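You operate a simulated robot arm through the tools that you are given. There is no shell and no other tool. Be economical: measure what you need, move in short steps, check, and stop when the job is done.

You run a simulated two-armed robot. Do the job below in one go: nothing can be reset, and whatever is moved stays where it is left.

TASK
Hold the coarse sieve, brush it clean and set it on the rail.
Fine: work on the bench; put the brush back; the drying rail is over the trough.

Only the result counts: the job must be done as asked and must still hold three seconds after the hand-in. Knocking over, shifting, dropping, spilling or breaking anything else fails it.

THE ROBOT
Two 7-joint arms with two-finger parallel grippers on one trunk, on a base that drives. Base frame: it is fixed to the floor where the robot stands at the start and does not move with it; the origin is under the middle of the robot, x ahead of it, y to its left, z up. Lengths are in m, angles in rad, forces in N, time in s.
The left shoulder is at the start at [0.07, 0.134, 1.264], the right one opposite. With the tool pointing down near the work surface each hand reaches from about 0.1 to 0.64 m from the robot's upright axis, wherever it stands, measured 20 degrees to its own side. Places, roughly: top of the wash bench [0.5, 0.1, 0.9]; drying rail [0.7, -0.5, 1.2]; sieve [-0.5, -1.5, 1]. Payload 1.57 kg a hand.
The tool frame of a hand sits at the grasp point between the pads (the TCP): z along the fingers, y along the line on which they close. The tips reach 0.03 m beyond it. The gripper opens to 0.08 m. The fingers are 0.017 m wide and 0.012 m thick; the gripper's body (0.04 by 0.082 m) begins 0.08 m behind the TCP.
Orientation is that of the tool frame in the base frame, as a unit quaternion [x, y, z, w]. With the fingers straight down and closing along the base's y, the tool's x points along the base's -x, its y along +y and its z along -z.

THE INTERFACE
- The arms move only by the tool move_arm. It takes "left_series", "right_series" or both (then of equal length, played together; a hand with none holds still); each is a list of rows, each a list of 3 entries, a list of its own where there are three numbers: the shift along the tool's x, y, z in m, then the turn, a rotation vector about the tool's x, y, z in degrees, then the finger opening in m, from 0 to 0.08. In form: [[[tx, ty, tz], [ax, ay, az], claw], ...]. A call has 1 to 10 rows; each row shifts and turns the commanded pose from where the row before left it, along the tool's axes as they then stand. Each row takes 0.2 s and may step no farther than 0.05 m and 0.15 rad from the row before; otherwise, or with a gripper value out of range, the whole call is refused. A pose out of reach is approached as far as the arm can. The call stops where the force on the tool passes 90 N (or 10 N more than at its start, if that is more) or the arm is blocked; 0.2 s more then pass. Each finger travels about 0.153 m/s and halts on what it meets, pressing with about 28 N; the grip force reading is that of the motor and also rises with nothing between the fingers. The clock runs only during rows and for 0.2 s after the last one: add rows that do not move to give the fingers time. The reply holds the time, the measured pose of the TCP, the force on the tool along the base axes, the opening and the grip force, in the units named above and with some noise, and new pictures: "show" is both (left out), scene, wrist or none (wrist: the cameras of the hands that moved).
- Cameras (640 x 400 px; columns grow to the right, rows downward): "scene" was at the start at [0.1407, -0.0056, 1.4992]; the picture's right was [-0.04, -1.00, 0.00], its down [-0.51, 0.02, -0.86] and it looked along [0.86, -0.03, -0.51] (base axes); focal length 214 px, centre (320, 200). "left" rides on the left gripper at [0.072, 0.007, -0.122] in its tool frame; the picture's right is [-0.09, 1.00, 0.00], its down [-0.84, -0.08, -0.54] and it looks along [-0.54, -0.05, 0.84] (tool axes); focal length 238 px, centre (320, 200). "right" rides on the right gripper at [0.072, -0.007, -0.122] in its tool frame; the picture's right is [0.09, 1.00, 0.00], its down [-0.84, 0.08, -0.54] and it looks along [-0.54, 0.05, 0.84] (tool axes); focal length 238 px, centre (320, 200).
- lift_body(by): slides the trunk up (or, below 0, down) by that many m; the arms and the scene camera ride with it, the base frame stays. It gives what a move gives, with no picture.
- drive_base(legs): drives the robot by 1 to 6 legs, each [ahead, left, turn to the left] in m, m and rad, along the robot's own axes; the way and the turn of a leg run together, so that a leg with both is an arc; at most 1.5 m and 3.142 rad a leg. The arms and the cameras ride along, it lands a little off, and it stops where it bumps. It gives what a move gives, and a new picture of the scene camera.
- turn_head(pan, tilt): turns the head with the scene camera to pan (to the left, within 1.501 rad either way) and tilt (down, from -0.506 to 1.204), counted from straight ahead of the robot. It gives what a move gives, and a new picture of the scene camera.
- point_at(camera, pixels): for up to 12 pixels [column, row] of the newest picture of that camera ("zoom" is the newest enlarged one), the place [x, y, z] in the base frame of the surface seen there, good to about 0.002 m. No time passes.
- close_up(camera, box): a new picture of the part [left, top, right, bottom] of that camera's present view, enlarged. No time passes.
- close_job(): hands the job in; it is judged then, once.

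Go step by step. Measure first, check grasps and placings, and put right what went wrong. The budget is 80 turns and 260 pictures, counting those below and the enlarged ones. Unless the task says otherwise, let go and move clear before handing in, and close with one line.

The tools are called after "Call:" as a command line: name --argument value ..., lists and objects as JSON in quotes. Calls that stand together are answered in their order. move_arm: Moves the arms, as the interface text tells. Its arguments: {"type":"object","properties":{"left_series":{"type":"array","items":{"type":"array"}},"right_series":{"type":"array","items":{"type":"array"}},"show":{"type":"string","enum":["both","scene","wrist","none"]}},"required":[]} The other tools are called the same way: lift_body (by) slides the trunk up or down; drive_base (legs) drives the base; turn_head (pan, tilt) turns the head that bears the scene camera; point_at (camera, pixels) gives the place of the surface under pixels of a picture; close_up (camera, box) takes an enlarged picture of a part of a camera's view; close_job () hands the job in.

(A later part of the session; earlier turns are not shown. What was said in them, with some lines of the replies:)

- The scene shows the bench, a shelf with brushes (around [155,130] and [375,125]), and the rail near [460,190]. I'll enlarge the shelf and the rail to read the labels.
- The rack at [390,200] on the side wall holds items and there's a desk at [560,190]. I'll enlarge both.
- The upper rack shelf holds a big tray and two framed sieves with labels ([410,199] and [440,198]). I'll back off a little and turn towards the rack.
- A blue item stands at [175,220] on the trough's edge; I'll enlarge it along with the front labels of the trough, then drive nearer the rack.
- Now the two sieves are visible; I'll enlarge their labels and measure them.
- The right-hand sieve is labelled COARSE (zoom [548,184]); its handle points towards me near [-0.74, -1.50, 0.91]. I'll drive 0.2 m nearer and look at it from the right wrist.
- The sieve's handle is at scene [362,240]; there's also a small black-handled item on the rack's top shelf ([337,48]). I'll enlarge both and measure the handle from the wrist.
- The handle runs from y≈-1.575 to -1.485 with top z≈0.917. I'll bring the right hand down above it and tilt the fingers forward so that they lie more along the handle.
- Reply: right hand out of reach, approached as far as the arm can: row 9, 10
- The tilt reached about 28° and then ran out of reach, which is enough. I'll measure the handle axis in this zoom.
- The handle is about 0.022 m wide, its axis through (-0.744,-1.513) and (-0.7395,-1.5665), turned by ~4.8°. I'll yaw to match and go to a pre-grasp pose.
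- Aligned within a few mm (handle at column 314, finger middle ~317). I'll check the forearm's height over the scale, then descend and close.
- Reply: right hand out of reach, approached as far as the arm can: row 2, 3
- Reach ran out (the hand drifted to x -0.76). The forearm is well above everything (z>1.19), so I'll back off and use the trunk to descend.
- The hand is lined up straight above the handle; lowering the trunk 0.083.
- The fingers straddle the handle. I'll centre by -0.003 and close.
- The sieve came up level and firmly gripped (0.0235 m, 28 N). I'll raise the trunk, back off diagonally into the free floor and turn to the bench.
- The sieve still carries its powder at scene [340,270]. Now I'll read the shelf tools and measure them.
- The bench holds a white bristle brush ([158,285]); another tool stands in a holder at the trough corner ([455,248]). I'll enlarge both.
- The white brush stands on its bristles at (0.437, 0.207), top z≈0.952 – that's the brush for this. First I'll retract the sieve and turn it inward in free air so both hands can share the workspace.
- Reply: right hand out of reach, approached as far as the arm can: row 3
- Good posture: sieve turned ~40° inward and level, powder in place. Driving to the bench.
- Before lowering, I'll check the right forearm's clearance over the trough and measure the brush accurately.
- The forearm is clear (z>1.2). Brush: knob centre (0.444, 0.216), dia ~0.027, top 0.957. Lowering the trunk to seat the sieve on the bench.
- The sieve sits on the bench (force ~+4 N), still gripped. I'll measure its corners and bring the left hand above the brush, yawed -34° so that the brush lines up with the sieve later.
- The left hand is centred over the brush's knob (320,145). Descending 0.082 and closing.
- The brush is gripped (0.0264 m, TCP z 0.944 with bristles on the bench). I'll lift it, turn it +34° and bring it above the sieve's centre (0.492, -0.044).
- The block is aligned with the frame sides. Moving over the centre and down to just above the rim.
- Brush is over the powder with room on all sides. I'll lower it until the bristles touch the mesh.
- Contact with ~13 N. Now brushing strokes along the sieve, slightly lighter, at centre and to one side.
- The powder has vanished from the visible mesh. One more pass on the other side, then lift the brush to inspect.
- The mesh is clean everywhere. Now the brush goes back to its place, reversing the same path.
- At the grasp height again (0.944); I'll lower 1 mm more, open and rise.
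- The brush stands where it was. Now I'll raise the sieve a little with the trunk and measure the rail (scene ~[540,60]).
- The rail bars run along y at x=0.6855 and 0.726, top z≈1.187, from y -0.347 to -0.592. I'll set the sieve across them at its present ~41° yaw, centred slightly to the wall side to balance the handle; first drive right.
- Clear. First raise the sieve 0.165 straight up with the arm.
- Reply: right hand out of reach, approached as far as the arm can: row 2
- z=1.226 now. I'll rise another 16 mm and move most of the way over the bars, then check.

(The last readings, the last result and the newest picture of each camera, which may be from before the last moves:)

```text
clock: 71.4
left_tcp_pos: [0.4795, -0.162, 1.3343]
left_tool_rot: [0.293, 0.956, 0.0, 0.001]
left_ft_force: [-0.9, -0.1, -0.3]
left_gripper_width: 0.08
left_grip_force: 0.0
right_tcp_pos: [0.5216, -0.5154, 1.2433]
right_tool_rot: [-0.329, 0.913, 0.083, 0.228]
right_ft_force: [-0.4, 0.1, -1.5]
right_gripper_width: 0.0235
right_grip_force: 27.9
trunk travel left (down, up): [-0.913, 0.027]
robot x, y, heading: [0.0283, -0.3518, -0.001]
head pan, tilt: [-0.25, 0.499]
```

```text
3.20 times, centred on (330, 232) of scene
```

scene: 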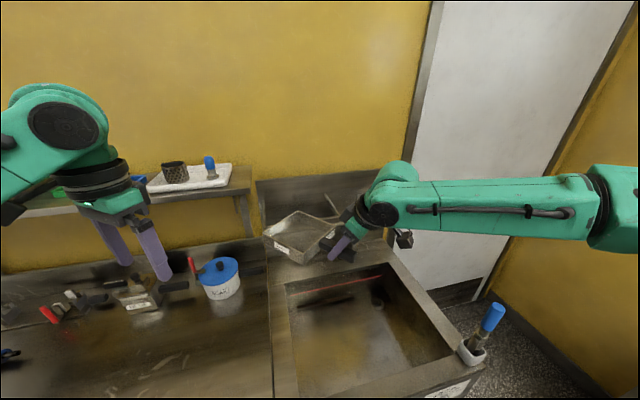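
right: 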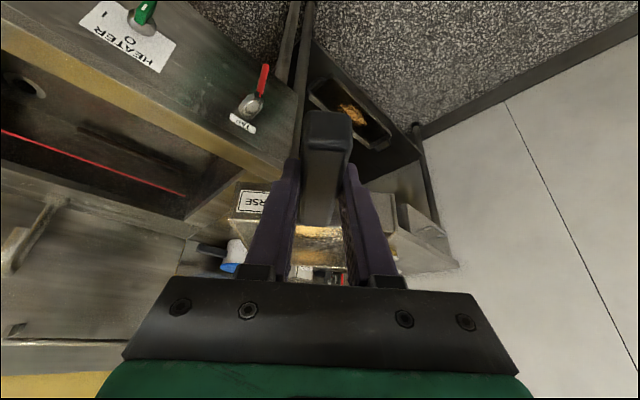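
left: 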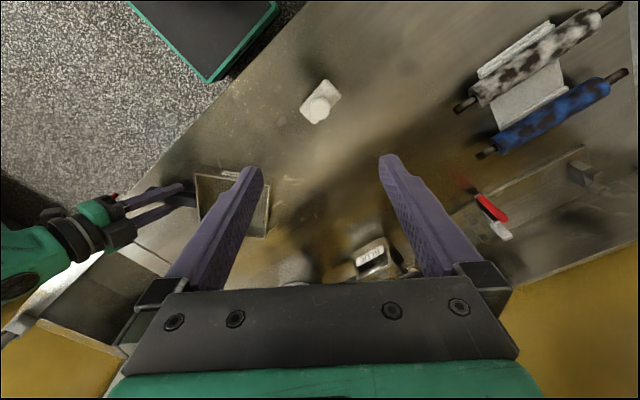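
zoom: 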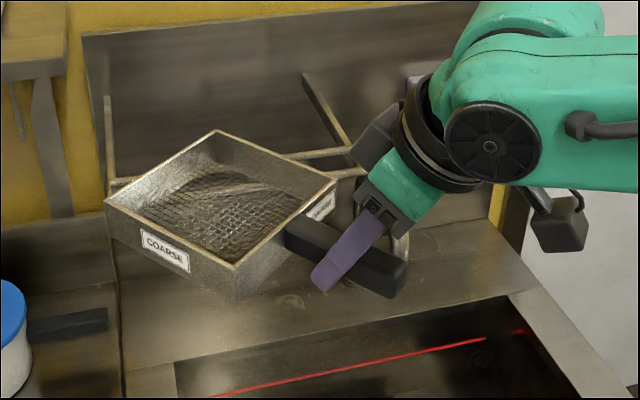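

Reach is fine. I'll check the sieve's level from its corners and go the rest of the way at hover height.

Call:
point_at --camera "zoom" --pixels '[[216, 131], [107, 203], [238, 264], [335, 181]]'

Call:
move_arm --right_series '[[[-0.0205, -0.0315, 0.0109], [0, 0, 0], 0], [[-0.0205, -0.0315, 0.0109], [0, 0, 0], 0], [[-0.0205, -0.0315, 0.0109], [0, 0, 0], 0], [[0, 0, 0], [0, 0, 0], 0]]' --show "both"

Call:
close_up --camera "scene" --box '[230, 150, 430, 275]'

```text
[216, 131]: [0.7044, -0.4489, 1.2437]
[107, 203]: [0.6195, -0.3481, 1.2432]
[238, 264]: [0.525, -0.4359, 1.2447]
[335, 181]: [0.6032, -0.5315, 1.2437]
```

```text
clock: 72.4
left_tcp_pos: [0.4813, -0.1622, 1.3337]
left_tool_rot: [0.294, 0.956, 0.0, 0.001]
left_ft_force: [-0.1, 0.5, 0.7]
left_gripper_width: 0.0799
left_grip_force: 0.0
right_tcp_pos: [0.6348, -0.5444, 1.2415]
right_tool_rot: [-0.329, 0.913, 0.082, 0.227]
right_ft_force: [0.0, 0.9, -1.0]
right_gripper_width: 0.0235
right_grip_force: 28.0
trunk travel left (down, up): [-0.913, 0.027]
robot x, y, heading: [0.0222, -0.3543, 0.003]
head pan, tilt: [-0.25, 0.499]
```

scene: 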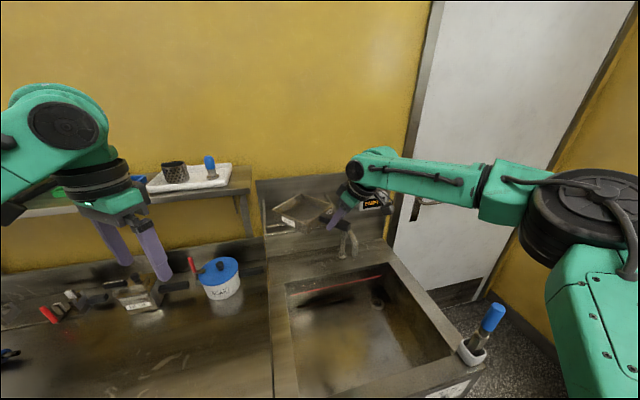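
right: 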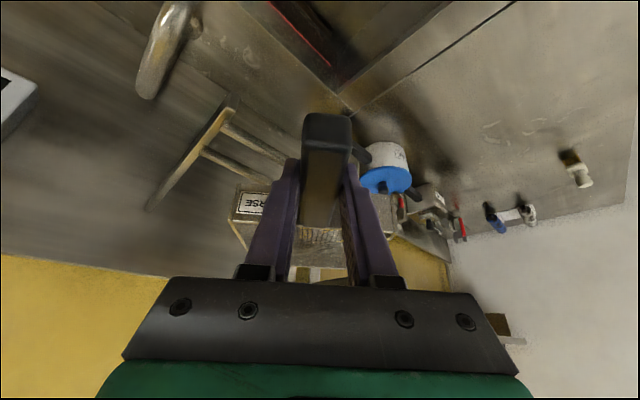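

```text
3.20 times, centred on (330, 212) of scene
```

zoom: 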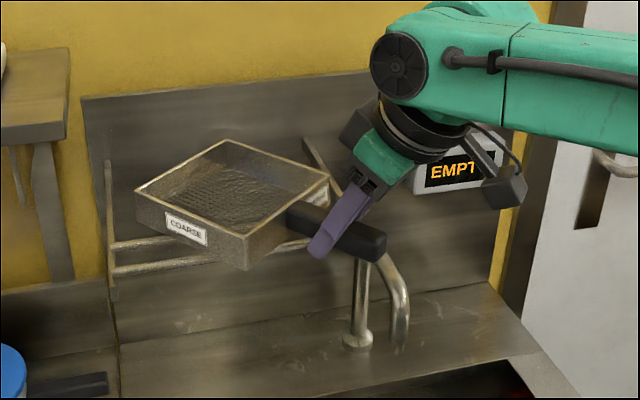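

Call:
point_at --camera "zoom" --pixels '[[223, 141], [137, 190], [245, 236], [328, 178], [116, 247], [116, 270], [240, 266]]'

```text
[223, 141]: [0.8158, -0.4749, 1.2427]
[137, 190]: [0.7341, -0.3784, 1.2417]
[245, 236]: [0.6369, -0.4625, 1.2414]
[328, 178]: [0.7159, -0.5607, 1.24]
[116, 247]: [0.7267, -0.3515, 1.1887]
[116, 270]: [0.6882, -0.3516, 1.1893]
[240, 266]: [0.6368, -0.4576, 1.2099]
```

Centre at (0.726, -0.469), level. Lowering 16 mm, then in small steps feeling for contact.

Call:
move_arm --right_series '[[[0.0038, 0, 0.0071], [0, 0, 0], 0], [[0.0038, 0, 0.0071], [0, 0, 0], 0], [[0.0009, 0, 0.0018], [0, 0, 0], 0], [[0, 0, 0], [0, 0, 0], 0]]' --show "none"

Call:
move_arm --right_series '[[[0.0009, 0, 0.0018], [0, 0, 0], 0], [[0, 0, 0], [0, 0, 0], 0]]' --show "none"

Call:
close_up --camera "scene" --box '[250, 170, 370, 245]'

```text
clock: 73.4
left_tcp_pos: [0.4805, -0.161, 1.3346]
left_tool_rot: [0.294, 0.956, 0.0, 0.001]
left_ft_force: [-0.7, 1.2, -0.5]
left_gripper_width: 0.0803
left_grip_force: 0.1
right_tcp_pos: [0.6369, -0.5427, 1.2243]
right_tool_rot: [-0.329, 0.912, 0.083, 0.23]
right_ft_force: [0.8, -0.5, 4.3]
right_gripper_width: 0.0235
right_grip_force: 28.0
trunk travel left (down, up): [-0.913, 0.027]
robot x, y, heading: [0.0234, -0.3549, -0.001]
head pan, tilt: [-0.25, 0.499]
```

```text
clock: 74.0
left_tcp_pos: [0.4805, -0.1626, 1.3351]
left_tool_rot: [0.293, 0.956, 0.001, 0.001]
left_ft_force: [-0.7, -0.2, -0.4]
left_gripper_width: 0.08
left_grip_force: 0.0
right_tcp_pos: [0.6346, -0.5431, 1.2246]
right_tool_rot: [-0.329, 0.912, 0.083, 0.231]
right_ft_force: [3.8, -1.9, 12.1]
right_gripper_width: 0.0238
right_grip_force: 27.9
trunk travel left (down, up): [-0.913, 0.027]
robot x, y, heading: [0.0209, -0.3538, -0.003]
head pan, tilt: [-0.25, 0.499]
```

```text
5.33 times, centred on (310, 208) of scene
```

zoom: 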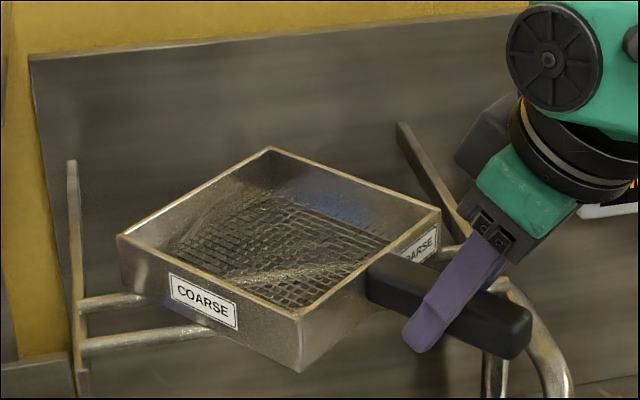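

The sieve rests on both bars (12 N). I'll relax the pressure and open the fingers a little to test its balance.

Call:
move_arm --right_series '[[[-0.0009, 0, -0.0018], [0, 0, 0], 0], [[0, 0, 0], [0, 0, 0], 0.024], [[0, 0, 0], [0, 0, 0], 0.028], [[0, 0, 0], [0, 0, 0], 0.032], [[0, 0, 0], [0, 0, 0], 0.032]]' --show "none"

Call:
close_up --camera "scene" --box '[250, 170, 370, 245]'

Call:
point_at --camera "zoom" --pixels '[[268, 149], [119, 237], [300, 317], [438, 210], [510, 312]]'

```text
clock: 75.2
left_tcp_pos: [0.4811, -0.1615, 1.3338]
left_tool_rot: [0.294, 0.956, 0.0, 0.001]
left_ft_force: [0.0, 0.5, 0.1]
left_gripper_width: 0.0799
left_grip_force: 0.1
right_tcp_pos: [0.6351, -0.5424, 1.2222]
right_tool_rot: [-0.33, 0.912, 0.083, 0.228]
right_ft_force: [-0.5, 0.5, 0.5]
right_gripper_width: 0.032
right_grip_force: 0.1
trunk travel left (down, up): [-0.913, 0.027]
robot x, y, heading: [0.026, -0.354, -0.005]
head pan, tilt: [-0.25, 0.499]
```

```text
5.33 times, centred on (310, 208) of scene
```

zoom: 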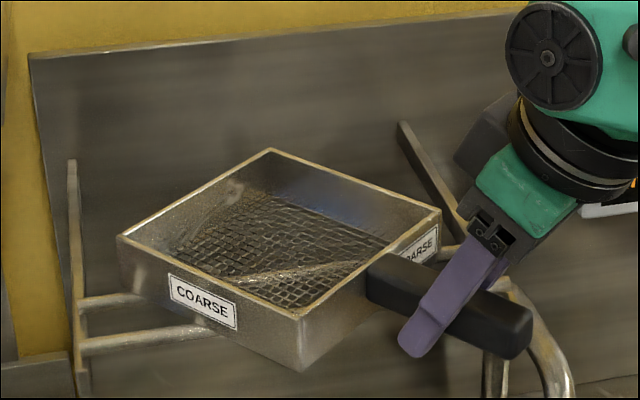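

```text
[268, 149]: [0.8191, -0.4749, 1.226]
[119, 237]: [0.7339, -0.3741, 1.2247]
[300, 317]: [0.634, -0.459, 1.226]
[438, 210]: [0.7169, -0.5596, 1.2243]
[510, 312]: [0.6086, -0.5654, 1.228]
```

Stays level with the fingers free. Open wider and withdraw along the tool axis.

Call:
move_arm --right_series '[[[0, 0, 0], [0, 0, 0], 0.045], [[0, 0, 0], [0, 0, 0], 0.06], [[0, 0, -0.02], [0, 0, 0], 0.06], [[0, 0, -0.03], [0, 0, 0], 0.06], [[0, 0, -0.03], [0, 0, 0], 0.06], [[0.02, 0, -0.03], [0, 0, 0], 0.06], [[0.03, 0, -0.02], [0, 0, 0], 0.06], [[0.04, 0, 0], [0, 0, 0], 0.06], [[0.04, 0, 0], [0, 0, 0], 0.06]]' --show "both"

Call:
close_up --camera "scene" --box '[250, 170, 370, 245]'

```text
clock: 77.2
left_tcp_pos: [0.4804, -0.1646, 1.3348]
left_tool_rot: [0.293, 0.956, 0.001, 0.001]
left_ft_force: [-0.6, -0.5, 0.7]
left_gripper_width: 0.0803
left_grip_force: 0.1
right_tcp_pos: [0.4983, -0.6574, 1.2781]
right_tool_rot: [-0.33, 0.912, 0.084, 0.229]
right_ft_force: [-0.1, -0.3, 0.2]
right_gripper_width: 0.06
right_grip_force: 0.1
trunk travel left (down, up): [-0.913, 0.027]
robot x, y, heading: [0.025, -0.3528, -0.005]
head pan, tilt: [-0.25, 0.499]
```

scene: 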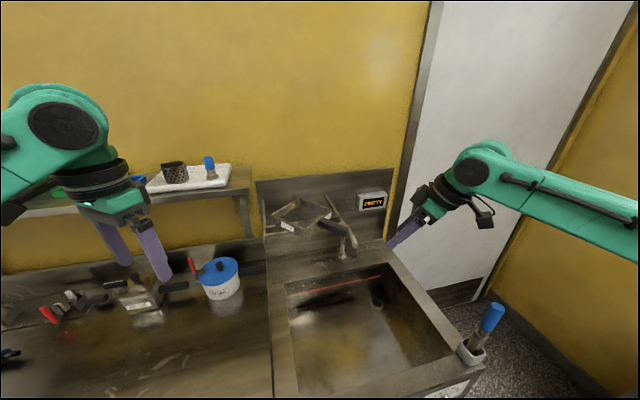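
right: 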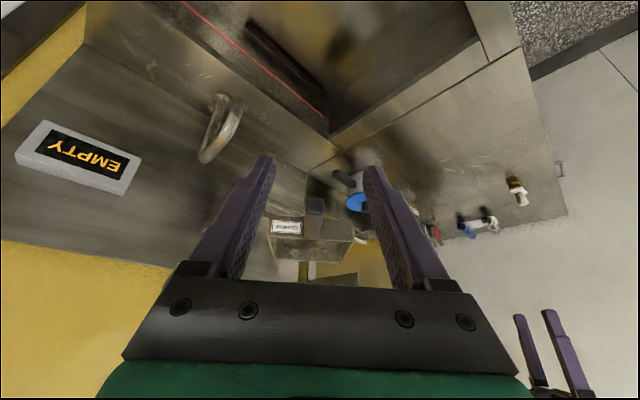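

```text
5.33 times, centred on (310, 208) of scene
```

zoom: 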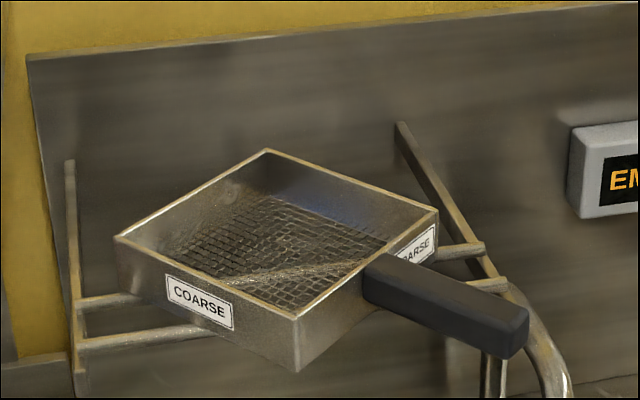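

The sieve rests level on both bars with the hand clear, the mesh is clean and the brush stands back in its place, so I'm handing in.

Call:
close_job

```text
The job is handed in.
```

I held the coarse sieve on the bench and brushed it clean. The brush is back within a few millimetres of where it stood, and the sieve rests level across the drying rail's two bars, with both hands clear.
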